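You operate a simulated robot arm through the tools that you are given. There is no shell and no other tool. Be economical: measure what you need, move in short steps, check, and stop when the job is done.

The job below is to be done with a simulated robot arm. You get a single attempt, and the scene is never put back.

JOB
Unload the rug squares that read under the goal and weight the two bare ones.
Fine: stand the two lifted weights upright on the table beside the rug; the two waiting grey weights go on the squares that were bare, the higher print on the wetter, each laid once and set down gently; press no square twice and rest none on the rug off the squares; all other weights stay where they are.

The check looks at the end state, three seconds after you hand in, the way a careful person would. Anything else that was tipped, shoved, dropped, spilled or broken makes it a failure.

ROBOT AND FRAMES
A 7-joint arm with a two-finger parallel gripper on a trunk, on a base that drives. Base frame: it is fixed to the floor where the robot stands at the start and does not move with it; the origin is under the middle of the robot, x ahead of it, y to its left, z up; the surface under the hand at the start is at about z = 0.764. Units: m, rad, N and s.
With the tool pointing down near the work surface it reaches from about 0.48 to 0.92 m from the robot's upright axis, wherever it stands. Its first joint turns from -2.007 to 2.007 rad. Payload 3.91 kg.
Tool frame: the origin (TCP) lies between the finger pads and is the grasp point; the fingertips stand 0.03 m ahead of it; z points along the fingers, y is the line along which they close. Largest opening 0.11 m; finger width 0.02, thickness 0.01; the body of the gripper, 0.048 by 0.112 m, starts 0.055 m behind the TCP.
Orientation is told as [roll, pitch, yaw] about the base's x, y, z axes, in that order, counted from this pose: with the fingers straight down and closing along the base's y, the tool's x points along the base's -x, its y along +y and its z along -z.

CONTROLS
- The arm moves only by the tool arm_command. Its argument "steps" is text: rows parted by semicolons, each of 7 numbers parted by spaces: the turn, a rotation vector about the tool's x, y, z in rad, then the shift along the tool's x, y, z in mm, then the closure, from 0 (fully open) to 1 (shut). In form: ax ay az x y z fingers; .... A call has 1 to 8 rows; each row shifts and turns the commanded pose from where the row before left it, along the tool's axes as they then stand. Each row takes 0.2 s and may step no farther than 0.05 m and 0.15 rad from the row before; otherwise, or with a gripper value out of range, the whole call is refused. Where a pose cannot be reached the arm comes as near as it can. A force on the tool above 40 N (or 10 N above the force at the start of the call, whichever is more), or a blocked arm, ends the call early, and 0.2 s more pass. Each finger travels about 0.153 m/s and halts on what it meets, pressing with about 43 N; the grip force reading is that of the motor and also rises with nothing between the fingers. The clock runs only during rows and for 0.2 s after the last one: add rows that do not move to give the fingers time. The reply holds the time, the measured pose of the TCP, the force on the tool along the base axes, the opening and the grip force, in the units named above and with some noise, with the torque about the TCP (base axes, N m) and any sound that the robot's microphone picked up, and new pictures: "show" is both (left out), scene, wrist or none.
- Cameras (640 x 400 px; columns grow to the right, rows downward): "scene" is now at [0.1975, 0.1564, 1.3193]; the picture's right is [-0.76, -0.65, 0.00], its down [-0.53, 0.62, -0.58] and it looks along [0.38, -0.44, -0.82] (base axes); focal length 229 px, centre (320, 200). "wrist" rides on the gripper at [0.072, 0.017, -0.103] in the tool frame; the picture's right is [-0.23, 0.97, 0.00], its down [-0.76, -0.18, -0.62] and it looks along [-0.61, -0.14, 0.78] (tool axes); focal length 222 px, centre (320, 200). There is no depth. A picture from a camera that has moved, and an enlarged one, comes with that camera's place and axes in the base frame and with its lens. The place of the scene camera against the robot may be out by one fixed shift of up to 0.018 m in any direction.
- slide_trunk(by): slides the trunk up (or, below 0, down) by that many m; the arm and the scene camera ride with it, the base frame stays. It gives what a move gives, with no picture.
- drive_base(legs): drives the robot by 1 to 6 legs, each [ahead, left, turn to the left] in m, m and rad, along the robot's own axes; the way and the turn of a leg run together, so that a leg with both is an arc; at most 1.5 m and 3.142 rad a leg. The arm and the cameras ride along, it lands a little off, and it stops where it bumps. It gives what a move gives, and a new picture of the scene camera.
- turn_head(pan, tilt): turns the head with the scene camera to pan (to the left, within 1.396 rad either way) and tilt (down, from -0.506 to 1.204), counted from straight ahead of the robot. It gives what a move gives, and a new picture of the scene camera.
- inspect(camera, box): a new picture of the part [left, top, right, bottom] of that camera's present view, enlarged. No time passes.
- close_job(): hands the job in; it is judged then, once.

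Work in short steps. Places have to be worked out from the pictures, the camera data and where the tool is seen: move nearer, look again, correct. Check each grasp and each placing, and mend what went wrong. You have 120 turns and 260 pictures in all, those below and enlarged ones among them. Open the gripper and draw the arm clear of the work before you hand the job in, unless the task says otherwise; then end with one line.

The tools are called after "Request:" as a command line: name --argument value ..., lists and objects as JSON in quotes. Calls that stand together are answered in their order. arm_command: Moves the arm, as the interface text tells. Its arguments: {"type":"object","properties":{"steps":{"type":"string"},"show":{"type":"string","enum":["both","scene","wrist","none"]}},"required":["steps"]} The other tools are called the same way: slide_trunk (by) slides the trunk up or down; drive_base (legs) drives the base; turn_head (pan, tilt) turns the head that bears the scene camera; inspect (camera, box) takes an enlarged picture of a part of a camera's view; close_job () hands the job in.

At the start:

```text
t: 0.0
ee_pos: [0.4956, -0.4459, 0.9807]
ee_rot: [0.001, 0.0, 0.0]
wrist_force: [-0.9, -1.1, 0.4]
ft_torque: [-0.02, 0.04, 0.01]
gripper_width: 0.1101
gripper_force: 0.0
trunk travel left (down, up): [-0.675, 0.315]
robot x, y, heading: [-0.001, 0.0024, -0.001]
head pan, tilt: [-0.857, 0.953]
```

scene: 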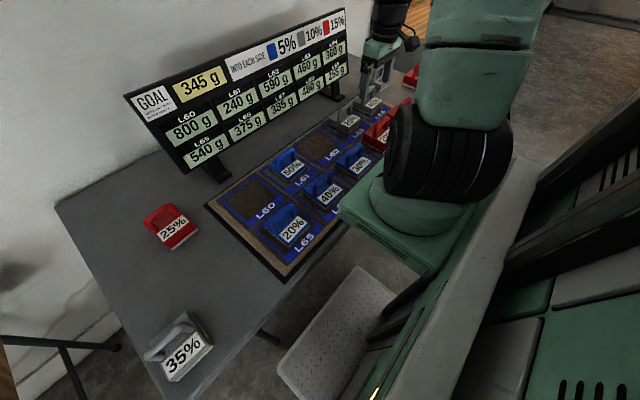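
wrist: 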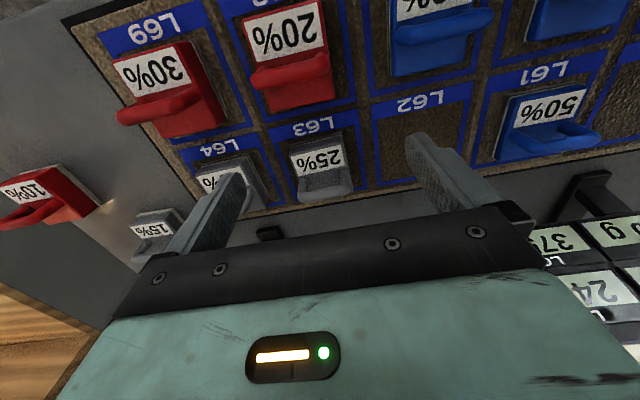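

I'll read the board and the rug enlarged first.

Request:
inspect --camera "scene" --box '[120, 0, 360, 180]'

Request:
inspect --camera "scene" --box '[200, 80, 440, 280]'

Request:
inspect --camera "wrist" --box '[0, 0, 640, 280]'

```text
2.22 times, centred on (240, 90) of scene
camera zoom: at [0.1975, 0.1564, 1.3193], right [-0.76, -0.65, 0.0], down [-0.53, 0.62, -0.58], along [0.38, -0.44, -0.82], focal length 508 px, centre (498, 444)
```

zoom: 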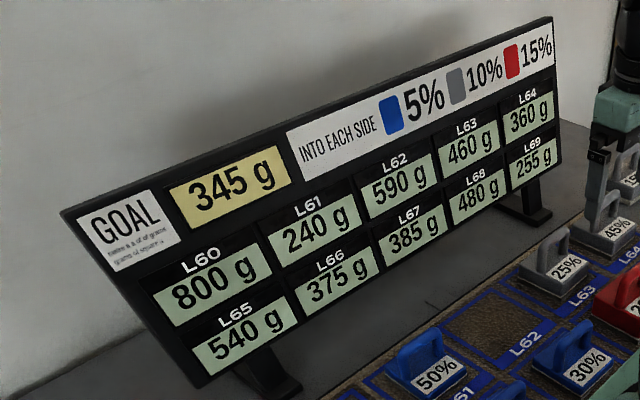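

```text
2.00 times, centred on (320, 180) of scene
camera zoom: at [0.1975, 0.1564, 1.3193], right [-0.76, -0.65, 0.0], down [-0.53, 0.62, -0.58], along [0.38, -0.44, -0.82], focal length 457 px, centre (320, 240)
```

zoom: 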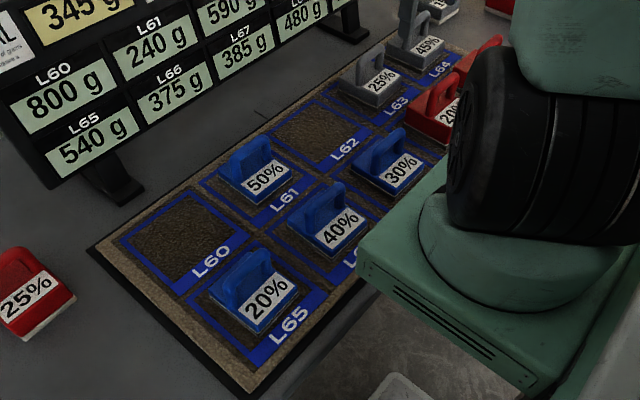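

```text
1.00 times, centred on (320, 140) of wrist (not enlarged: the box is as wide or as high as the picture)
camera zoom: at [0.4239, -0.4277, 1.0846], right [0.23, 0.97, 0.0], down [0.76, -0.18, 0.62], along [0.61, -0.14, -0.78], focal length 222 px, centre (320, 260)
```

zoom: 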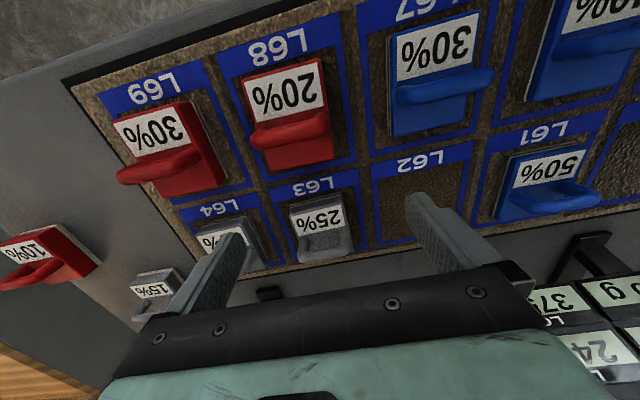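

Request:
inspect --camera "scene" --box '[125, 80, 185, 125]'

Request:
turn_head --pan -0.45 --tilt 1.0

```text
8.89 times, centred on (155, 102) of scene
camera zoom: at [0.1975, 0.1564, 1.3193], right [-0.76, -0.65, 0.0], down [-0.53, 0.62, -0.58], along [0.38, -0.44, -0.82], focal length 2032 px, centre (1787, 1067)
```

zoom: 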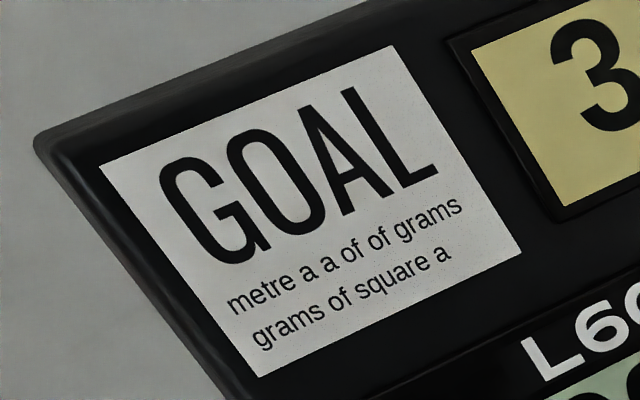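

```text
t: 0.9
ee_pos: [0.4943, -0.4459, 0.9804]
ee_rot: [0.0, 0.0, 0.001]
wrist_force: [-0.5, -0.6, -0.2]
ft_torque: [-0.01, 0.0, 0.02]
gripper_width: 0.1099
gripper_force: 0.0
trunk travel left (down, up): [-0.675, 0.315]
robot x, y, heading: [0.0004, -0.0031, -0.001]
head pan, tilt: [-0.45, 1.0]
camera scene: at [0.2128, 0.1808, 1.3159], right [-0.44, -0.9, 0.0], down [-0.76, 0.37, -0.54], along [0.49, -0.24, -0.84], focal length 229 px, centre (320, 200)
```

scene: 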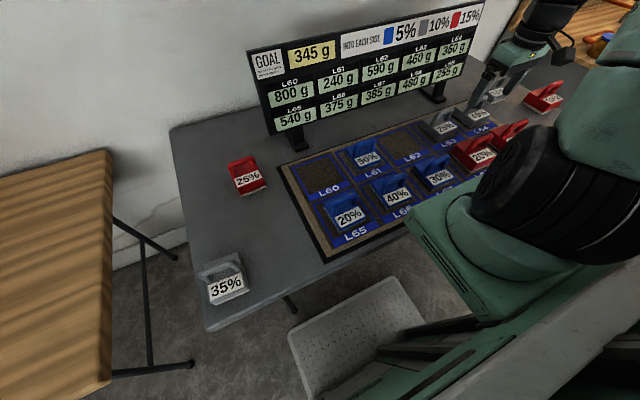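

L61 (240 g) and L69 (255 g) read under 345 g; L60 (800 g) and L62 (590 g) are bare, so 35% goes to L60 and 15% to L62. I move the hand above L61 to study the handle shape with the wrist camera.

Request:
arm_command --steps "0 0 0 -10 45 0 0;0 0 0 -10 45 0 0;0 0 0 -10 45 0 0;0 0 0 -10 45 0 0;0 0 0 -10 45 0 0;0 0 0 -10 45 0 0;0 0 0 0 0 0 0"

```text
t: 2.5
ee_pos: [0.5558, -0.177, 0.9806]
ee_rot: [0.0, -0.001, 0.0]
wrist_force: [0.2, -0.4, 0.1]
ft_torque: [0.02, 0.02, -0.01]
gripper_width: 0.1101
gripper_force: 0.1
trunk travel left (down, up): [-0.675, 0.315]
robot x, y, heading: [-0.0003, 0.0015, -0.004]
head pan, tilt: [-0.45, 1.0]
camera scene: at [0.2127, 0.1809, 1.3159], right [-0.44, -0.9, 0.0], down [-0.76, 0.37, -0.54], along [0.49, -0.23, -0.84], focal length 229 px, centre (320, 200)
camera wrist: at [0.4837, -0.1581, 1.0845], right [0.23, 0.97, 0.0], down [0.76, -0.18, 0.62], along [0.61, -0.14, -0.78], focal length 222 px, centre (320, 200)
```

scene: 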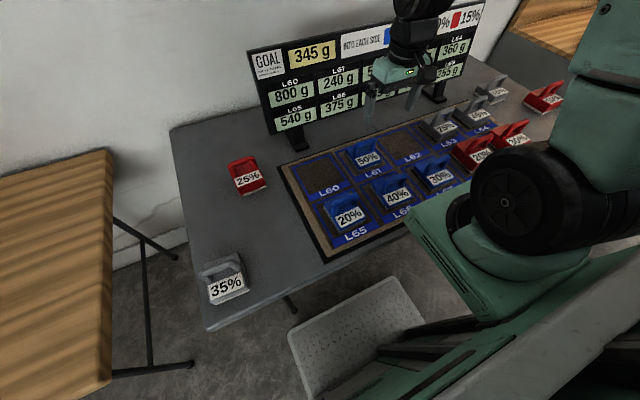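
wrist: 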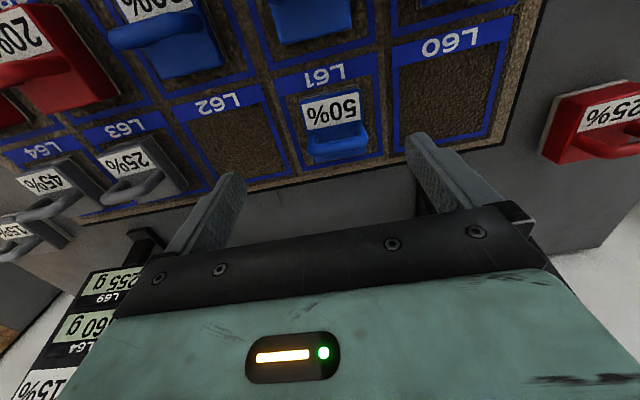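

Request:
inspect --camera "wrist" --box '[220, 20, 460, 200]'

Request:
inspect --camera "scene" --box '[270, 100, 450, 260]'

Request:
inspect --camera "scene" --box '[180, 240, 280, 320]'

Request:
inspect --camera "scene" --box '[420, 60, 580, 180]'

```text
2.22 times, centred on (340, 110) of wrist
camera zoom: at [0.4837, -0.1581, 1.0845], right [0.23, 0.97, 0.0], down [0.76, -0.18, 0.62], along [0.61, -0.14, -0.78], focal length 494 px, centre (276, 400)
```

zoom: 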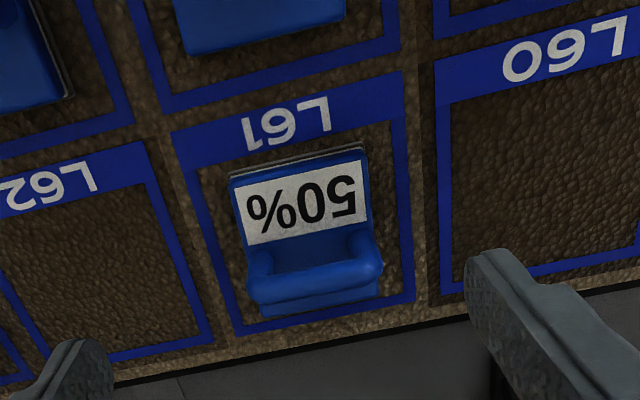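

```text
2.50 times, centred on (360, 180) of scene
camera zoom: at [0.2127, 0.1809, 1.3159], right [-0.44, -0.9, 0.0], down [-0.76, 0.37, -0.54], along [0.49, -0.23, -0.84], focal length 572 px, centre (220, 250)
```

zoom: 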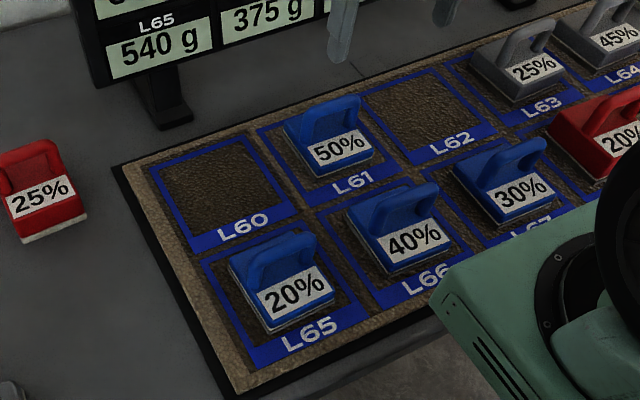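

```text
5.00 times, centred on (230, 280) of scene
camera zoom: at [0.2127, 0.1809, 1.3159], right [-0.44, -0.9, 0.0], down [-0.76, 0.37, -0.54], along [0.49, -0.23, -0.84], focal length 1143 px, centre (770, -200)
```

zoom: 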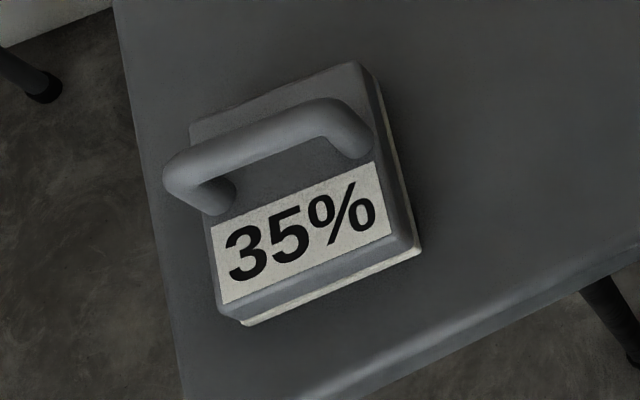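

```text
3.33 times, centred on (500, 120) of scene
camera zoom: at [0.2127, 0.1809, 1.3159], right [-0.44, -0.9, 0.0], down [-0.76, 0.37, -0.54], along [0.49, -0.23, -0.84], focal length 762 px, centre (-280, 467)
```

zoom: 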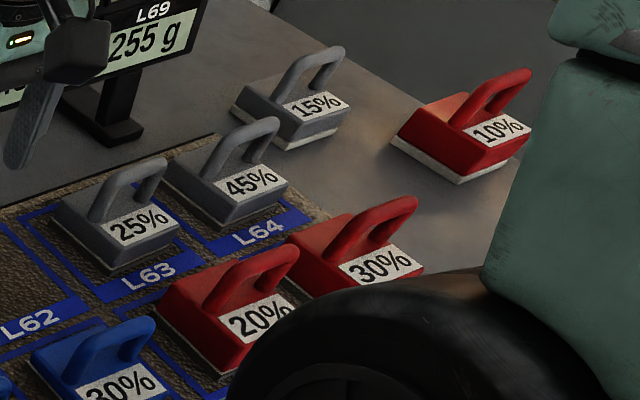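

The handles are bars along y, so I need the fingers to close along x. I turn the hand by 90° and look again above L61.

Request:
arm_command --steps "0 0 -0.15 0 0 0 0;0 0 -0.15 0 0 0 0;0 0 -0.15 0 0 0 0;0 0 -0.15 0 0 0 0;0 0 -0.15 0 0 0 0;0 0 -0.15 0 0 0 0;0 0 -0.15 0 0 0 0;0 0 -0.15 0 0 0 0" --show "none"

Request:
arm_command --steps "0 0 -0.15 0 0 0 0.3;0 0 -0.15 0 0 0 0.3;0 0 -0.0708 0 0 0 0.3;0 0 0 -12 25 0 0.3;0 0 0 0 20 0 0.3;0 0 0 0 18 0 0.3;0 0 0 0 0 0 0.3"

```text
t: 4.3
ee_pos: [0.5547, -0.1755, 0.9805]
ee_rot: [0.001, 0.0, 1.201]
wrist_force: [-0.4, -0.2, -0.3]
ft_torque: [0.02, 0.01, 0.03]
gripper_width: 0.1098
gripper_force: 0.0
trunk travel left (down, up): [-0.675, 0.315]
robot x, y, heading: [-0.0003, 0.0004, -0.001]
head pan, tilt: [-0.45, 1.0]
```

```text
t: 5.9
ee_pos: [0.4932, -0.1648, 0.9821]
ee_rot: [0.0, 0.001, 1.57]
wrist_force: [-0.4, -0.6, 0.3]
ft_torque: [0.04, 0.0, 0.03]
gripper_width: 0.0767
gripper_force: 0.0
trunk travel left (down, up): [-0.675, 0.315]
robot x, y, heading: [-0.0036, 0.0013, -0.003]
head pan, tilt: [-0.45, 1.0]
camera scene: at [0.2128, 0.1809, 1.3159], right [-0.44, -0.9, 0.0], down [-0.76, 0.37, -0.54], along [0.49, -0.24, -0.84], focal length 229 px, centre (320, 200)
camera wrist: at [0.4768, -0.2352, 1.0845], right [-0.97, 0.23, 0.0], down [0.18, 0.76, 0.62], along [0.14, 0.61, -0.78], focal length 222 px, centre (320, 200)
```

scene: 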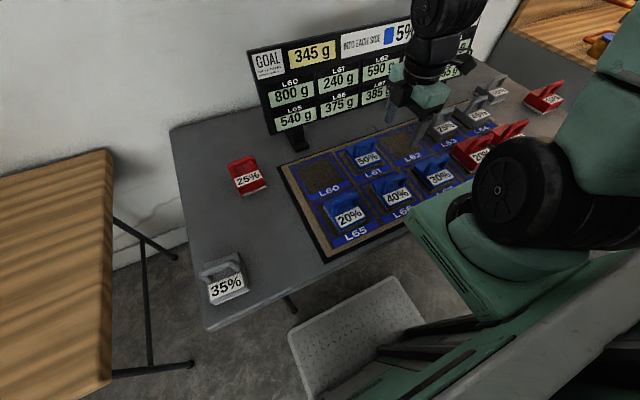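
wrist: 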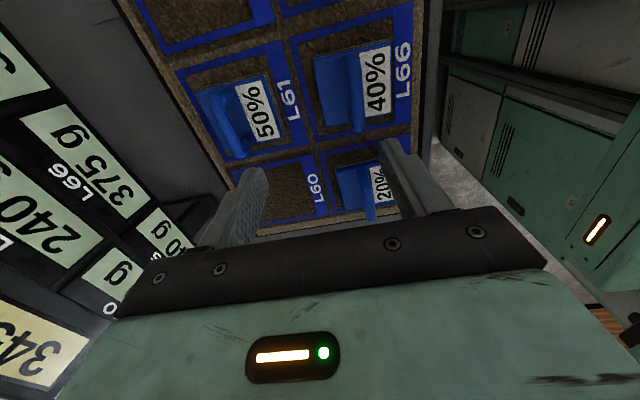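

Request:
inspect --camera "wrist" --box '[170, 40, 330, 160]'

```text
3.33 times, centred on (250, 100) of wrist
camera zoom: at [0.4768, -0.2352, 1.0845], right [-0.97, 0.23, 0.0], down [0.18, 0.76, 0.62], along [0.14, 0.61, -0.78], focal length 740 px, centre (553, 533)
```

zoom: 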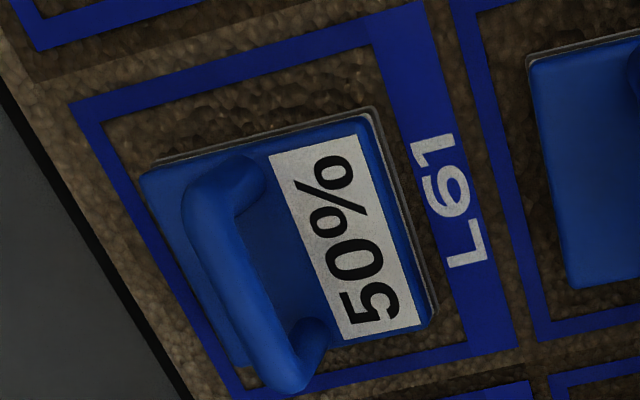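

The bar of the 50% weight triangulates to about (0.613, -0.164, 0.817). I move over it and descend partway.

Request:
arm_command --steps "0 0 0 0 -40 0 0.5;0 0 0 0 -40 0 0.5;0 0 0 0 -40 0 0.5;0 0 0 0 0 40 0.5;0 0 0 0 0 40 0.5;0 0 0 0 0 30 0.5;0 0 0 0 0 0 0.5"

```text
t: 7.5
ee_pos: [0.6124, -0.1645, 0.8701]
ee_rot: [0.001, 0.0, 1.572]
wrist_force: [-0.1, -0.1, 1.1]
ft_torque: [0.01, -0.01, 0.01]
gripper_width: 0.0551
gripper_force: 0.1
trunk travel left (down, up): [-0.675, 0.315]
robot x, y, heading: [-0.0029, -0.0002, -0.003]
head pan, tilt: [-0.45, 1.0]
camera scene: at [0.2127, 0.181, 1.3159], right [-0.44, -0.9, 0.0], down [-0.76, 0.37, -0.54], along [0.49, -0.24, -0.84], focal length 229 px, centre (320, 200)
camera wrist: at [0.5955, -0.2353, 0.974], right [-0.97, 0.23, 0.0], down [0.18, 0.76, 0.62], along [0.14, 0.61, -0.78], focal length 222 px, centre (320, 200)
```

scene: 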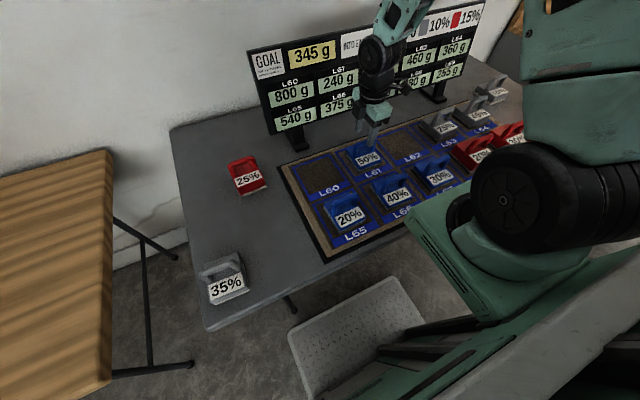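
wrist: 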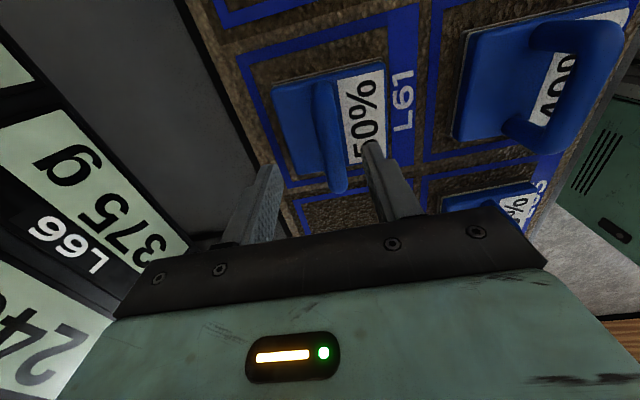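

Slight correction toward the bar, then lower with care.

Request:
arm_command --steps "0 0 0 4 4 15 0.5;0 0 0 0 0 15 0.5;0 0 0 0 0 10 0.5;0 0 0 0 0 0 0.5"

Request:
inspect --camera "wrist" --box '[220, 0, 500, 240]'

Request:
inspect --camera "scene" --box '[310, 80, 430, 200]'

```text
t: 8.5
ee_pos: [0.608, -0.1686, 0.8311]
ee_rot: [0.001, 0.001, 1.571]
wrist_force: [-0.5, -0.4, -0.7]
ft_torque: [0.02, 0.0, -0.02]
gripper_width: 0.0552
gripper_force: 0.1
trunk travel left (down, up): [-0.675, 0.315]
robot x, y, heading: [-0.0039, 0.0022, 0.001]
head pan, tilt: [-0.45, 1.0]
camera scene: at [0.2128, 0.1809, 1.3159], right [-0.44, -0.9, 0.0], down [-0.76, 0.37, -0.54], along [0.49, -0.24, -0.84], focal length 229 px, centre (320, 200)
camera wrist: at [0.5921, -0.2398, 0.9342], right [-0.97, 0.23, 0.0], down [0.18, 0.76, 0.62], along [0.14, 0.61, -0.78], focal length 222 px, centre (320, 200)
```

scene: 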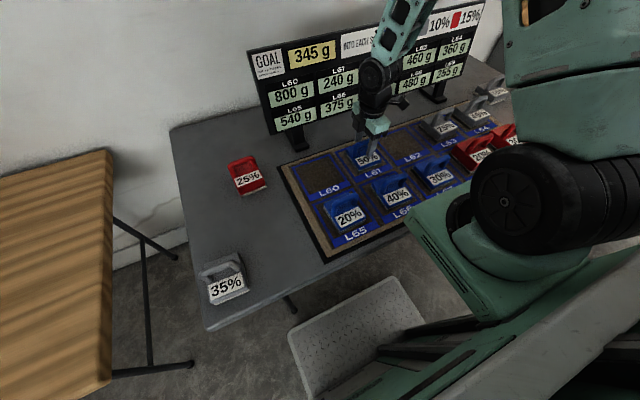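
wrist: 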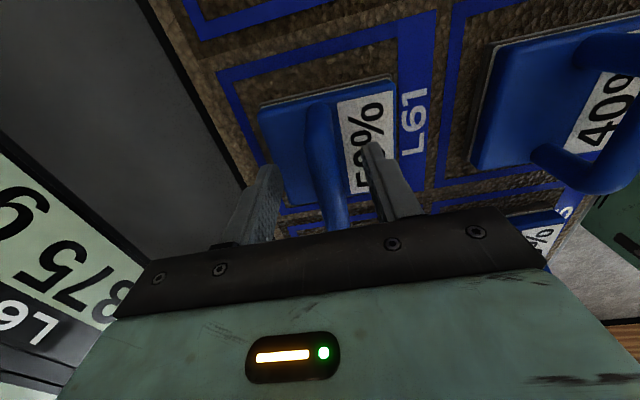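

```text
1.67 times, centred on (360, 120) of wrist
camera zoom: at [0.5921, -0.2398, 0.9342], right [-0.97, 0.23, 0.0], down [0.18, 0.76, 0.62], along [0.14, 0.61, -0.78], focal length 370 px, centre (253, 333)
```

zoom: 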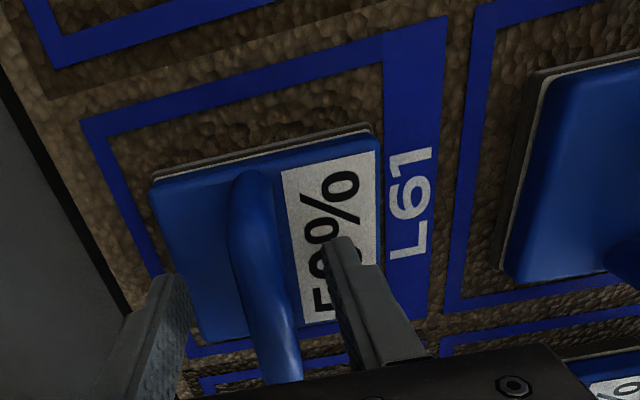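

```text
3.33 times, centred on (370, 140) of scene
camera zoom: at [0.2128, 0.1809, 1.3159], right [-0.44, -0.9, 0.0], down [-0.76, 0.37, -0.54], along [0.49, -0.24, -0.84], focal length 762 px, centre (153, 400)
```

zoom: 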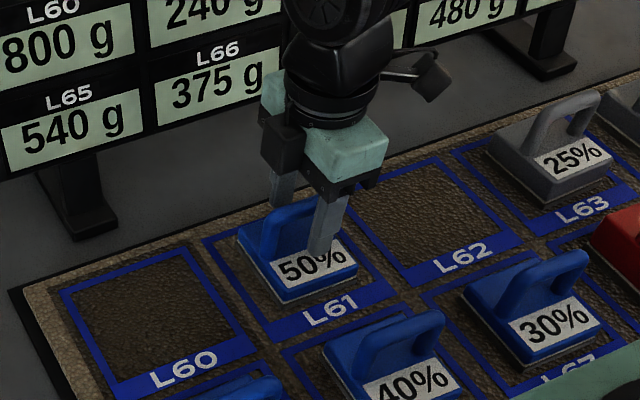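

The fingers straddle the bar; I close.

Request:
arm_command --steps "0 0 0 0 0 0 0.7;0 0 0 0 0 0 0.8;0 0 0 0 0 0 0.9;0 0 0 0 0 0 1;0 0 0 0 0 0 1"

```text
t: 9.7
ee_pos: [0.6086, -0.1688, 0.8299]
ee_rot: [-0.001, 0.0, 1.571]
wrist_force: [0.6, -0.7, -0.5]
ft_torque: [-0.04, 0.02, 0.06]
gripper_width: 0.015
gripper_force: 43.7
trunk travel left (down, up): [-0.675, 0.315]
robot x, y, heading: [0.002, -0.0013, 0.001]
head pan, tilt: [-0.45, 1.0]
camera scene: at [0.2128, 0.1809, 1.3159], right [-0.44, -0.9, 0.0], down [-0.76, 0.37, -0.54], along [0.49, -0.24, -0.84], focal length 229 px, centre (320, 200)
camera wrist: at [0.5921, -0.2397, 0.9343], right [-0.97, 0.23, 0.0], down [0.18, 0.76, 0.62], along [0.14, 0.61, -0.78], focal length 222 px, centre (320, 200)
```

scene: 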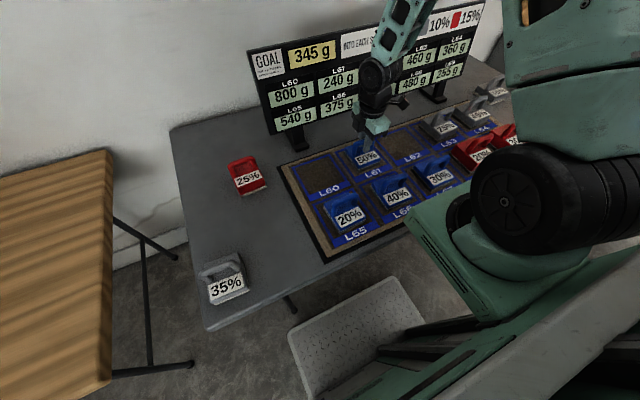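
wrist: 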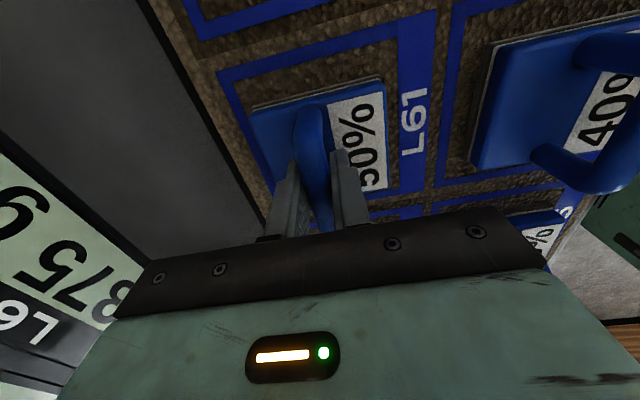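

Gripped on the 15 mm bar. I lift gently and read the force.

Request:
arm_command --steps "0 0 0 0 0 -10 1;0 0 0 0 0 -20 1;0 0 0 0 0 -35 1;0 0 0 0 0 -40 1;0 0 0 0 0 0 1"

```text
t: 10.9
ee_pos: [0.6086, -0.1679, 0.9367]
ee_rot: [0.0, 0.0, 1.572]
wrist_force: [-0.3, -0.4, -2.7]
ft_torque: [-0.01, 0.0, 0.02]
gripper_width: 0.015
gripper_force: 43.0
trunk travel left (down, up): [-0.675, 0.315]
robot x, y, heading: [0.0013, 0.0009, 0.003]
head pan, tilt: [-0.45, 1.0]
camera scene: at [0.213, 0.1809, 1.3159], right [-0.44, -0.9, 0.0], down [-0.76, 0.37, -0.54], along [0.49, -0.23, -0.84], focal length 229 px, centre (320, 200)
camera wrist: at [0.5927, -0.2396, 1.0391], right [-0.97, 0.23, 0.0], down [0.18, 0.76, 0.62], along [0.14, 0.61, -0.78], focal length 222 px, centre (320, 200)
```

scene: 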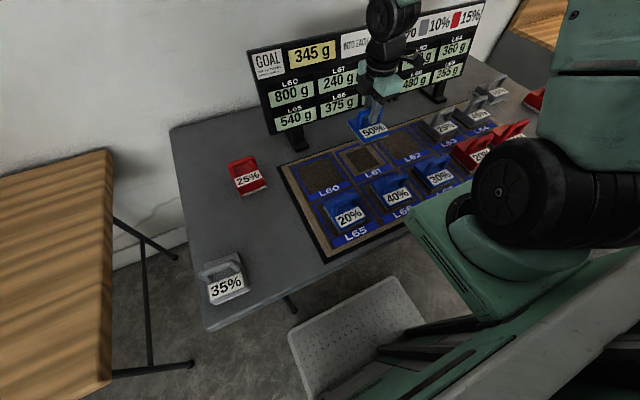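
wrist: 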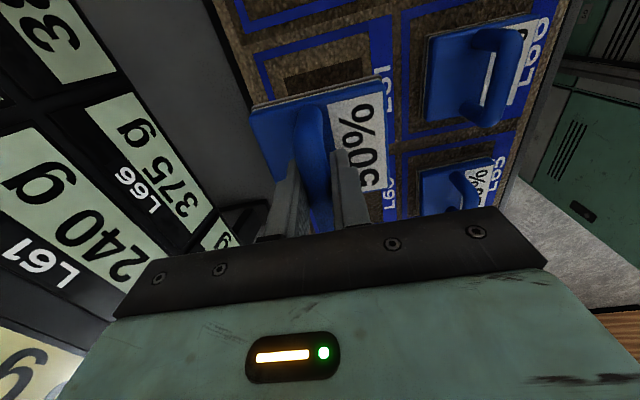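

Lifted cleanly and level. I carry it to the bare table left of the rug, about (0.52, 0.19).

Request:
arm_command --steps "0 0 0 -45 11 0 1;0 0 0 -45 11 0 1;0 0 0 -45 11 0 1;0 0 0 -45 11 0 1;0 0 0 -45 11 0 1;0 0 0 -45 11 0 1;0 0 0 -45 11 0 1;0 0 0 -43 11 0 1" --show "none"

Request:
arm_command --steps "0 0 0 0 0 30 1;0 0 0 0 0 30 1;0 0 0 0 0 20 1;0 0 0 0 0 0 1"

```text
t: 12.7
ee_pos: [0.5205, 0.1896, 0.9356]
ee_rot: [0.0, 0.002, 1.57]
wrist_force: [1.2, -0.5, -2.5]
ft_torque: [0.01, 0.03, -0.01]
gripper_width: 0.0153
gripper_force: 43.4
trunk travel left (down, up): [-0.675, 0.315]
robot x, y, heading: [0.0011, -0.0012, -0.003]
head pan, tilt: [-0.45, 1.0]
```

```text
t: 13.7
ee_pos: [0.5216, 0.1902, 0.8564]
ee_rot: [0.001, 0.0, 1.571]
wrist_force: [-0.1, 0.7, -3.3]
ft_torque: [-0.01, 0.01, 0.05]
gripper_width: 0.015
gripper_force: 43.2
trunk travel left (down, up): [-0.675, 0.315]
robot x, y, heading: [0.0033, -0.005, 0.003]
head pan, tilt: [-0.45, 1.0]
camera scene: at [0.2128, 0.181, 1.3159], right [-0.44, -0.9, 0.0], down [-0.76, 0.37, -0.54], along [0.49, -0.24, -0.84], focal length 229 px, centre (320, 200)
camera wrist: at [0.5057, 0.1195, 0.9593], right [-0.97, 0.23, 0.0], down [0.18, 0.76, 0.62], along [0.14, 0.61, -0.78], focal length 222 px, centre (320, 200)
```

scene: 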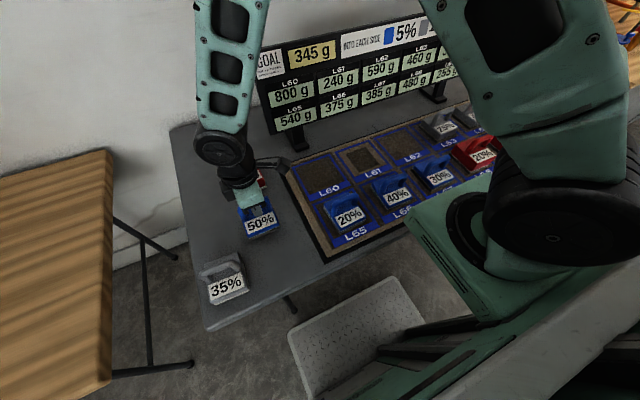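
wrist: 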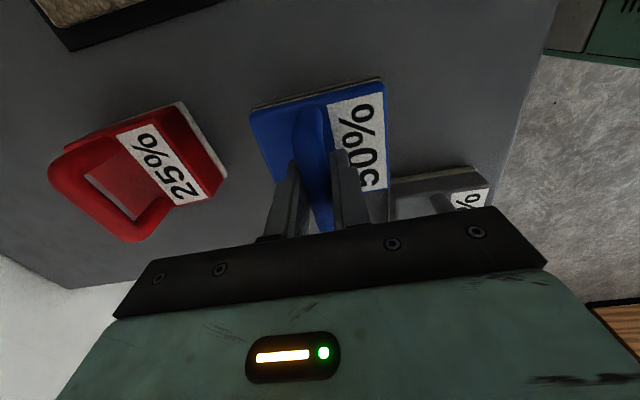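

The spot is free; I lower in small steps watching for contact.

Request:
arm_command --steps "0 0 0 0 0 12 1;0 0 0 0 0 8 1;0 0 0 0 0 4 1;0 0 0 0 0 2 1;0 0 0 0 0 2 1;0 0 0 0 0 0 1" --show "none"

```text
t: 15.1
ee_pos: [0.5215, 0.1892, 0.8288]
ee_rot: [-0.001, 0.0, 1.571]
wrist_force: [-0.2, -0.1, -2.4]
ft_torque: [-0.04, -0.01, 0.0]
gripper_width: 0.0152
gripper_force: 42.8
trunk travel left (down, up): [-0.675, 0.315]
robot x, y, heading: [0.0001, 0.0003, -0.001]
head pan, tilt: [-0.45, 1.0]
```

Request:
arm_command --steps "0 0 0 0 0 2 1;0 0 0 0 0 2 1;0 0 0 0 0 0 1" --show "none"

Request:
inspect --camera "wrist" --box '[220, 40, 500, 240]'

```text
t: 15.9
ee_pos: [0.5206, 0.1898, 0.8242]
ee_rot: [-0.001, -0.001, 1.572]
wrist_force: [0.0, -0.5, -3.0]
ft_torque: [-0.01, 0.03, 0.03]
gripper_width: 0.0153
gripper_force: 42.8
trunk travel left (down, up): [-0.675, 0.315]
robot x, y, heading: [0.0008, 0.0022, 0.001]
head pan, tilt: [-0.45, 1.0]
```

```text
2.00 times, centred on (360, 140) of wrist
camera zoom: at [0.505, 0.1188, 0.9272], right [-0.97, 0.23, 0.0], down [0.18, 0.76, 0.62], along [0.14, 0.61, -0.78], focal length 444 px, centre (240, 320)
```

zoom: 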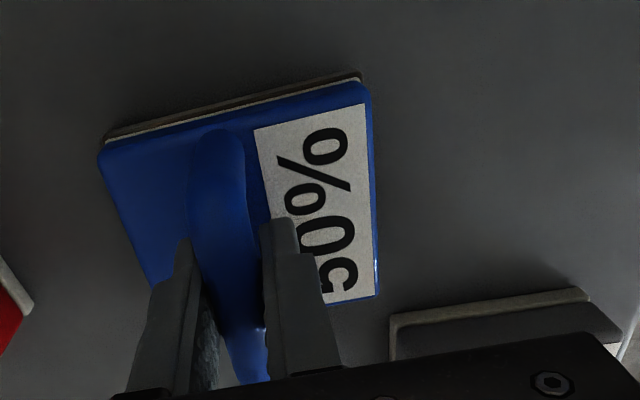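

Still hanging (−3 N is the weight). Lower in 1 mm steps.

Request:
arm_command --steps "0 0 0 0 0 1 1;0 0 0 0 0 1 1;0 0 0 0 0 1 1;0 0 0 0 0 0 1" --show "none"

Request:
arm_command --steps "0 0 0 0 0 1 1;0 0 0 0 0 1 1;0 0 0 0 0 0 1" --show "none"

```text
t: 16.9
ee_pos: [0.5201, 0.19, 0.8209]
ee_rot: [-0.002, 0.001, 1.571]
wrist_force: [-0.3, 0.6, -2.2]
ft_torque: [0.0, 0.01, -0.04]
gripper_width: 0.0149
gripper_force: 43.0
trunk travel left (down, up): [-0.675, 0.315]
robot x, y, heading: [-0.0013, 0.0019, -0.004]
head pan, tilt: [-0.45, 1.0]
```

```text
t: 17.7
ee_pos: [0.5202, 0.1899, 0.819]
ee_rot: [0.0, 0.001, 1.572]
wrist_force: [0.2, -0.2, -2.2]
ft_torque: [-0.02, -0.02, -0.02]
gripper_width: 0.0148
gripper_force: 43.1
trunk travel left (down, up): [-0.675, 0.315]
robot x, y, heading: [0.0028, -0.001, -0.007]
head pan, tilt: [-0.45, 1.0]
```

Request:
arm_command --steps "0 0 0 0 0 1 1;0 0 0 0 0 1 1;0 0 0 0 0 0 1" --show "none"

Request:
arm_command --steps "0 0 0 0 0 1 1;0 0 0 0 0 1 1;0 0 0 0 0 0 1" --show "wrist"

```text
t: 18.5
ee_pos: [0.5198, 0.1895, 0.8173]
ee_rot: [0.0, 0.0, 1.57]
wrist_force: [0.3, 0.3, -1.1]
ft_torque: [-0.08, 0.07, 0.02]
gripper_width: 0.0151
gripper_force: 43.1
trunk travel left (down, up): [-0.675, 0.315]
robot x, y, heading: [0.0006, -0.0005, 0.002]
head pan, tilt: [-0.45, 1.0]
```

```text
t: 19.3
ee_pos: [0.5216, 0.1897, 0.8172]
ee_rot: [-0.002, -0.002, 1.57]
wrist_force: [-1.5, -4.0, 31.8]
ft_torque: [-0.56, 0.02, 0.03]
gripper_width: 0.015
gripper_force: 43.0
trunk travel left (down, up): [-0.675, 0.315]
robot x, y, heading: [-0.0002, 0.0016, 0.0]
head pan, tilt: [-0.45, 1.0]
camera wrist: at [0.5046, 0.1192, 0.9201], right [-0.97, 0.23, 0.0], down [0.18, 0.76, 0.62], along [0.14, 0.61, -0.78], focal length 222 px, centre (320, 200)
```

wrist: 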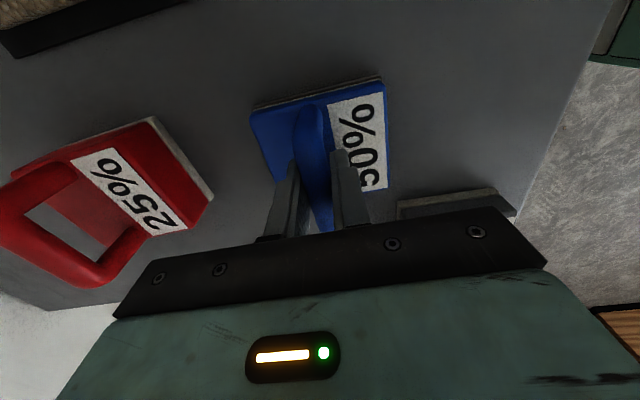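

Contact at TCP z ≈ 0.817 on the table. I ease off, open, and rise.

Request:
arm_command --steps "0 0 0 0 0 -1.5 1;0 0 0 0 0 0 0.75;0 0 0 0 0 0 0.55;0 0 0 0 0 0 0.5;0 0 0 0 0 -20 0.5;0 0 0 0 0 -35 0.5;0 0 0 0 0 -40 0.5;0 0 0 0 0 -30 0.5"

```text
t: 21.1
ee_pos: [0.5199, 0.1912, 0.9415]
ee_rot: [0.0, 0.002, 1.569]
wrist_force: [0.3, 0.4, 0.3]
ft_torque: [-0.01, 0.01, -0.01]
gripper_width: 0.0549
gripper_force: 0.1
trunk travel left (down, up): [-0.675, 0.315]
robot x, y, heading: [0.0004, 0.0006, 0.001]
head pan, tilt: [-0.45, 1.0]
camera scene: at [0.213, 0.1812, 1.3158], right [-0.44, -0.9, 0.0], down [-0.76, 0.37, -0.54], along [0.49, -0.24, -0.84], focal length 229 px, centre (320, 200)
camera wrist: at [0.5039, 0.1194, 1.0459], right [-0.97, 0.23, 0.0], down [0.18, 0.76, 0.62], along [0.14, 0.61, -0.78], focal length 222 px, centre (320, 200)
```

scene: 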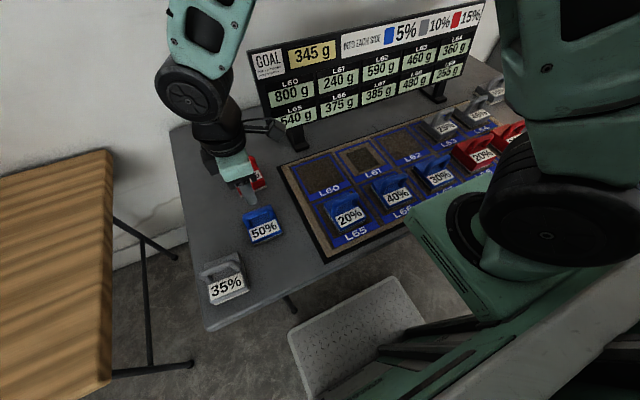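
wrist: 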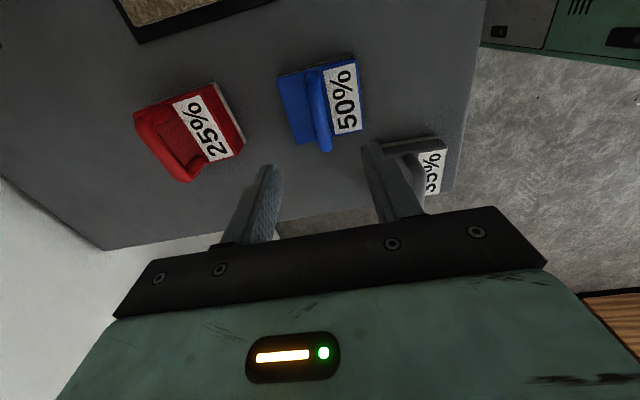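

50% stands upright on the table. Next the 35% weight: I move nearer to see its handle.

Request:
arm_command --steps "0 0 0 -15 35 0 0.5;0 0 0 -15 35 0 0.5;0 0 0 -10 30 -20 0.5;0 0 0 0 0 0 0.5"

Request:
inspect --camera "wrist" --box '[220, 60, 420, 220]'

Request:
inspect --camera "scene" --box '[180, 180, 300, 320]'

```text
t: 22.1
ee_pos: [0.4214, 0.2309, 0.9621]
ee_rot: [0.001, 0.0, 1.57]
wrist_force: [0.1, 0.6, 0.0]
ft_torque: [-0.03, 0.0, 0.0]
gripper_width: 0.0552
gripper_force: 0.0
trunk travel left (down, up): [-0.675, 0.315]
robot x, y, heading: [0.0002, -0.001, -0.003]
head pan, tilt: [-0.45, 1.0]
camera scene: at [0.2129, 0.181, 1.3159], right [-0.44, -0.9, 0.0], down [-0.76, 0.37, -0.54], along [0.49, -0.24, -0.84], focal length 229 px, centre (320, 200)
camera wrist: at [0.4045, 0.1598, 1.0654], right [-0.97, 0.23, 0.0], down [0.18, 0.76, 0.62], along [0.14, 0.61, -0.78], focal length 222 px, centre (320, 200)
```

scene: 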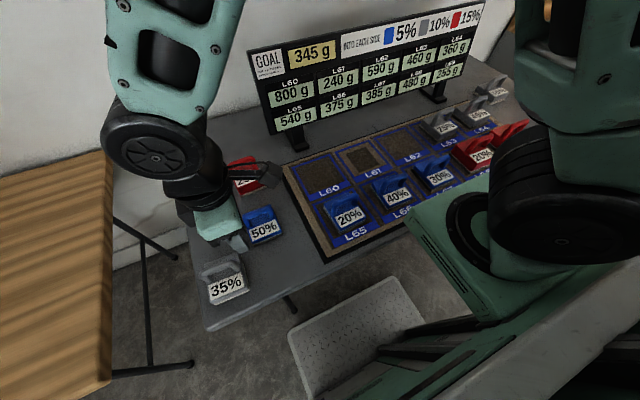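
wrist: 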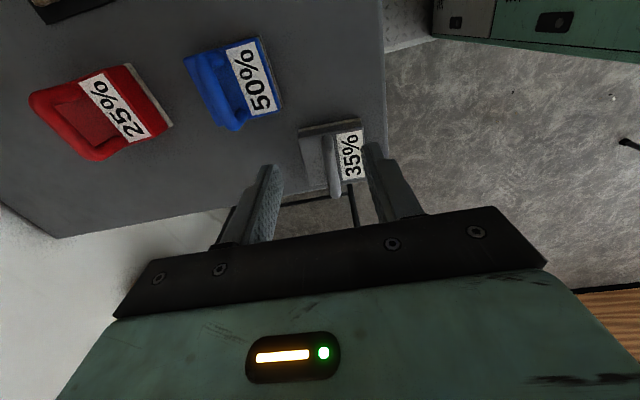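

```text
2.50 times, centred on (320, 140) of wrist
camera zoom: at [0.4045, 0.1598, 1.0654], right [-0.97, 0.23, 0.0], down [0.18, 0.76, 0.62], along [0.14, 0.61, -0.78], focal length 555 px, centre (320, 350)
```

zoom: 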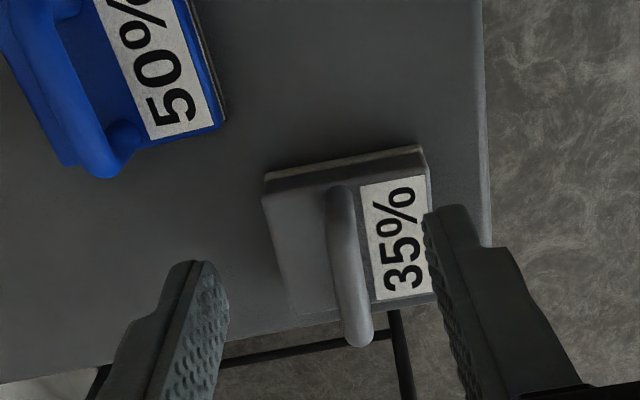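

```text
2.86 times, centred on (240, 250) of scene
camera zoom: at [0.2129, 0.181, 1.3159], right [-0.44, -0.9, 0.0], down [-0.76, 0.37, -0.54], along [0.49, -0.24, -0.84], focal length 653 px, centre (549, 57)
```

zoom: 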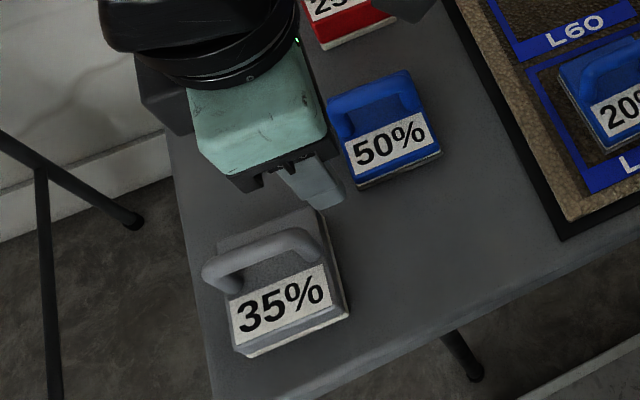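

35% bar near (0.424, 0.313). I move over it at a safe height and recheck.

Request:
arm_command --steps "0 0 0 -30 0 0 0.5;0 0 0 -30 0 20 0.5;0 0 0 -22 -2 30 0.5;0 0 0 0 0 40 0.5;0 0 0 0 0 0 0.5"

Request:
inspect --camera "wrist" --box '[220, 40, 460, 220]'

```text
t: 23.3
ee_pos: [0.4224, 0.3105, 0.8731]
ee_rot: [0.0, 0.001, 1.569]
wrist_force: [0.7, 0.4, 0.1]
ft_torque: [0.01, 0.01, -0.01]
gripper_width: 0.0551
gripper_force: 0.0
trunk travel left (down, up): [-0.675, 0.315]
robot x, y, heading: [-0.0001, -0.0008, -0.002]
head pan, tilt: [-0.45, 1.0]
camera scene: at [0.2127, 0.1809, 1.3159], right [-0.44, -0.9, 0.0], down [-0.76, 0.37, -0.54], along [0.49, -0.24, -0.84], focal length 229 px, centre (320, 200)
camera wrist: at [0.4069, 0.2408, 0.9748], right [-0.97, 0.23, 0.0], down [0.18, 0.76, 0.62], along [0.14, 0.61, -0.78], focal length 222 px, centre (320, 200)
```

scene: 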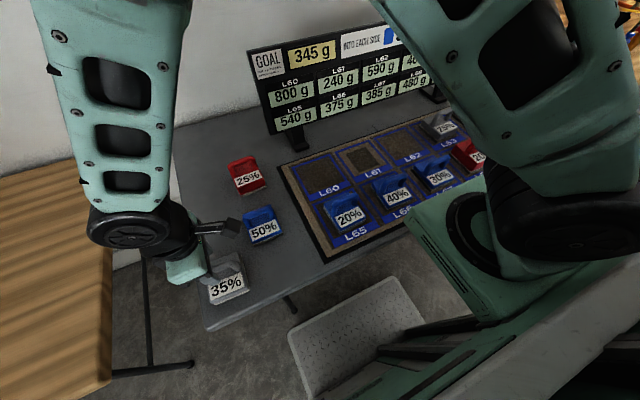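
wrist: 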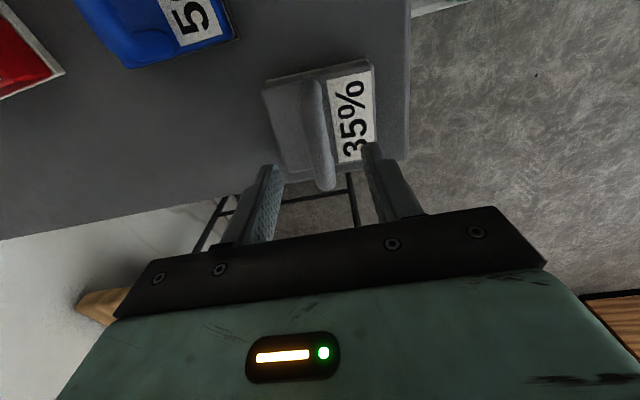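

```text
2.22 times, centred on (340, 130) of wrist
camera zoom: at [0.4069, 0.2408, 0.9748], right [-0.97, 0.23, 0.0], down [0.18, 0.76, 0.62], along [0.14, 0.61, -0.78], focal length 494 px, centre (276, 356)
```

zoom: 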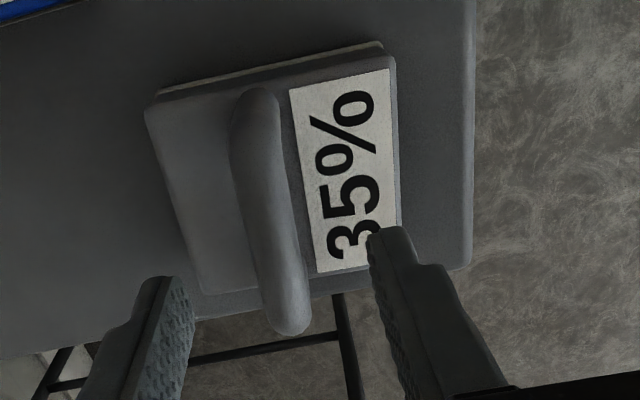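

Bar matches (0.424, 0.309). I descend to 0.822 and close.

Request:
arm_command --steps "0 0 0 0 -2 20 0.5;0 0 0 0 0 15 0.5;0 0 0 0 0 10 0.5;0 0 0 0 0 5 0.5;0 0 0 0 0 0 0.5" --show "wrist"

```text
t: 24.5
ee_pos: [0.4247, 0.3112, 0.822]
ee_rot: [0.0, -0.001, 1.571]
wrist_force: [-0.3, 0.2, -0.3]
ft_torque: [-0.01, -0.01, -0.01]
gripper_width: 0.0549
gripper_force: 0.0
trunk travel left (down, up): [-0.675, 0.315]
robot x, y, heading: [-0.0007, -0.0031, -0.002]
head pan, tilt: [-0.45, 1.0]
camera wrist: at [0.4089, 0.2409, 0.925], right [-0.97, 0.23, 0.0], down [0.18, 0.76, 0.62], along [0.14, 0.61, -0.78], focal length 222 px, centre (320, 200)
```

wrist: 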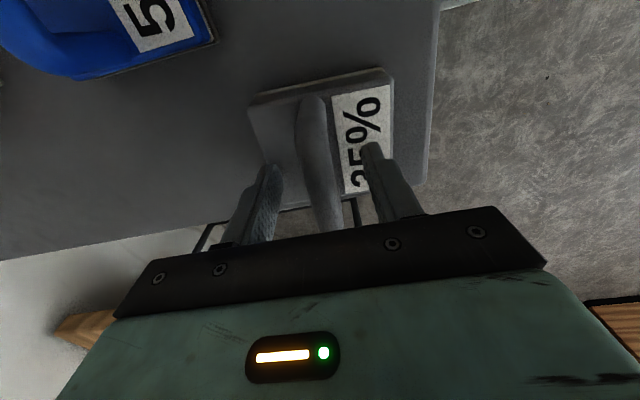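

Request:
arm_command --steps "0 0 0 0 0 2 0.7;0 0 0 0 0 0 0.8;0 0 0 0 0 0 0.9;0 0 0 0 0 0 1;0 0 0 0 0 0 1" --show "wrist"

```text
t: 25.7
ee_pos: [0.4261, 0.3124, 0.8192]
ee_rot: [0.001, 0.0, 1.572]
wrist_force: [0.5, 0.2, 0.5]
ft_torque: [0.08, -0.02, 0.01]
gripper_width: 0.0154
gripper_force: 43.1
trunk travel left (down, up): [-0.675, 0.315]
robot x, y, heading: [-0.0007, -0.0026, -0.0]
head pan, tilt: [-0.45, 1.0]
camera wrist: at [0.4088, 0.2408, 0.9229], right [-0.97, 0.23, 0.0], down [0.18, 0.76, 0.62], along [0.14, 0.61, -0.78], focal length 222 px, centre (320, 200)
```

wrist: 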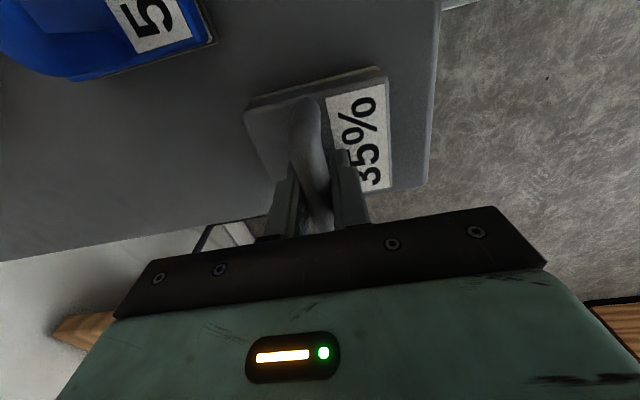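

Gripped. Lift and carry toward L60.

Request:
arm_command --steps "0 0 0 0 0 -10 1;0 0 0 0 0 -25 1;0 0 0 0 0 -45 1;0 0 0 0 0 -45 1;0 0 0 0 0 0 1"

Request:
arm_command --steps "0 0 0 40 -22 0 1;0 0 0 43 -23 0 1;0 0 0 43 -23 0 1;0 0 0 43 -23 0 1;0 0 0 43 -23 0 1;0 0 0 43 -23 0 1;0 0 0 40 -23 0 1;0 0 0 40 -23 0 1"

```text
t: 26.9
ee_pos: [0.425, 0.3113, 0.9432]
ee_rot: [0.0, 0.0, 1.572]
wrist_force: [-0.2, 0.5, -3.3]
ft_torque: [0.02, -0.01, 0.02]
gripper_width: 0.0156
gripper_force: 42.6
trunk travel left (down, up): [-0.675, 0.315]
robot x, y, heading: [-0.0012, -0.0004, -0.0]
head pan, tilt: [-0.45, 1.0]
camera scene: at [0.2129, 0.1811, 1.3158], right [-0.44, -0.9, 0.0], down [-0.76, 0.37, -0.54], along [0.49, -0.24, -0.84], focal length 229 px, centre (320, 200)
camera wrist: at [0.4094, 0.2412, 1.0478], right [-0.97, 0.23, 0.0], down [0.18, 0.76, 0.62], along [0.14, 0.61, -0.78], focal length 222 px, centre (320, 200)
```

scene: 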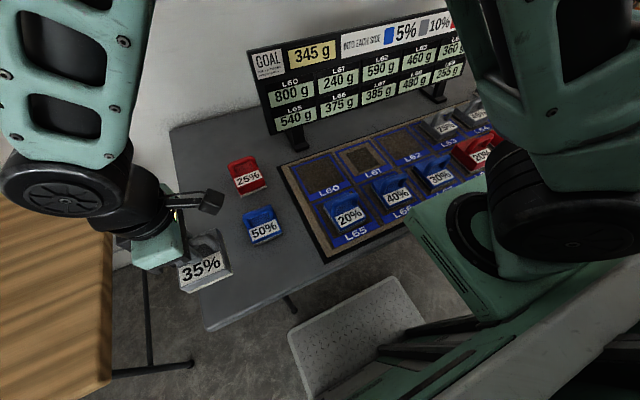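
wrist: 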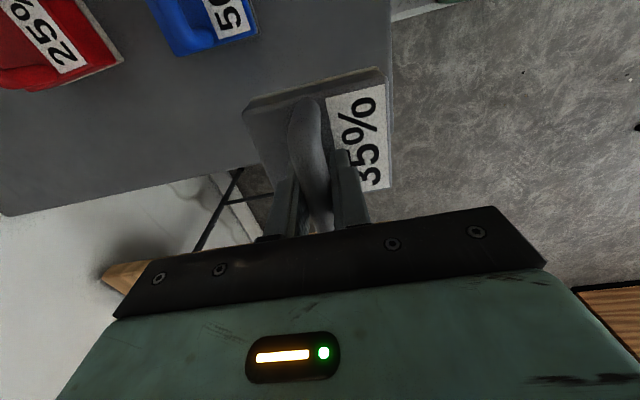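

```text
t: 28.7
ee_pos: [0.6077, -0.0213, 0.9446]
ee_rot: [0.0, 0.001, 1.571]
wrist_force: [0.2, 0.1, -3.6]
ft_torque: [0.0, -0.03, 0.01]
gripper_width: 0.0154
gripper_force: 42.8
trunk travel left (down, up): [-0.675, 0.315]
robot x, y, heading: [0.0017, 0.0011, -0.005]
head pan, tilt: [-0.45, 1.0]
camera scene: at [0.2127, 0.1815, 1.3158], right [-0.43, -0.9, 0.0], down [-0.76, 0.37, -0.54], along [0.49, -0.24, -0.84], focal length 229 px, centre (320, 200)
camera wrist: at [0.5914, -0.0929, 1.0481], right [-0.97, 0.23, 0.0], down [0.18, 0.76, 0.62], along [0.14, 0.61, -0.78], focal length 222 px, centre (320, 200)
```

scene: 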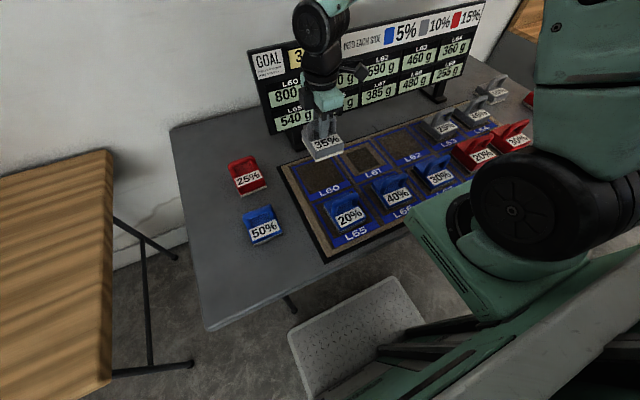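
wrist: 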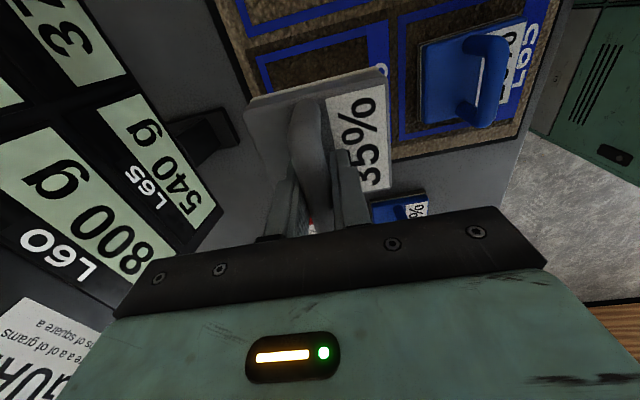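

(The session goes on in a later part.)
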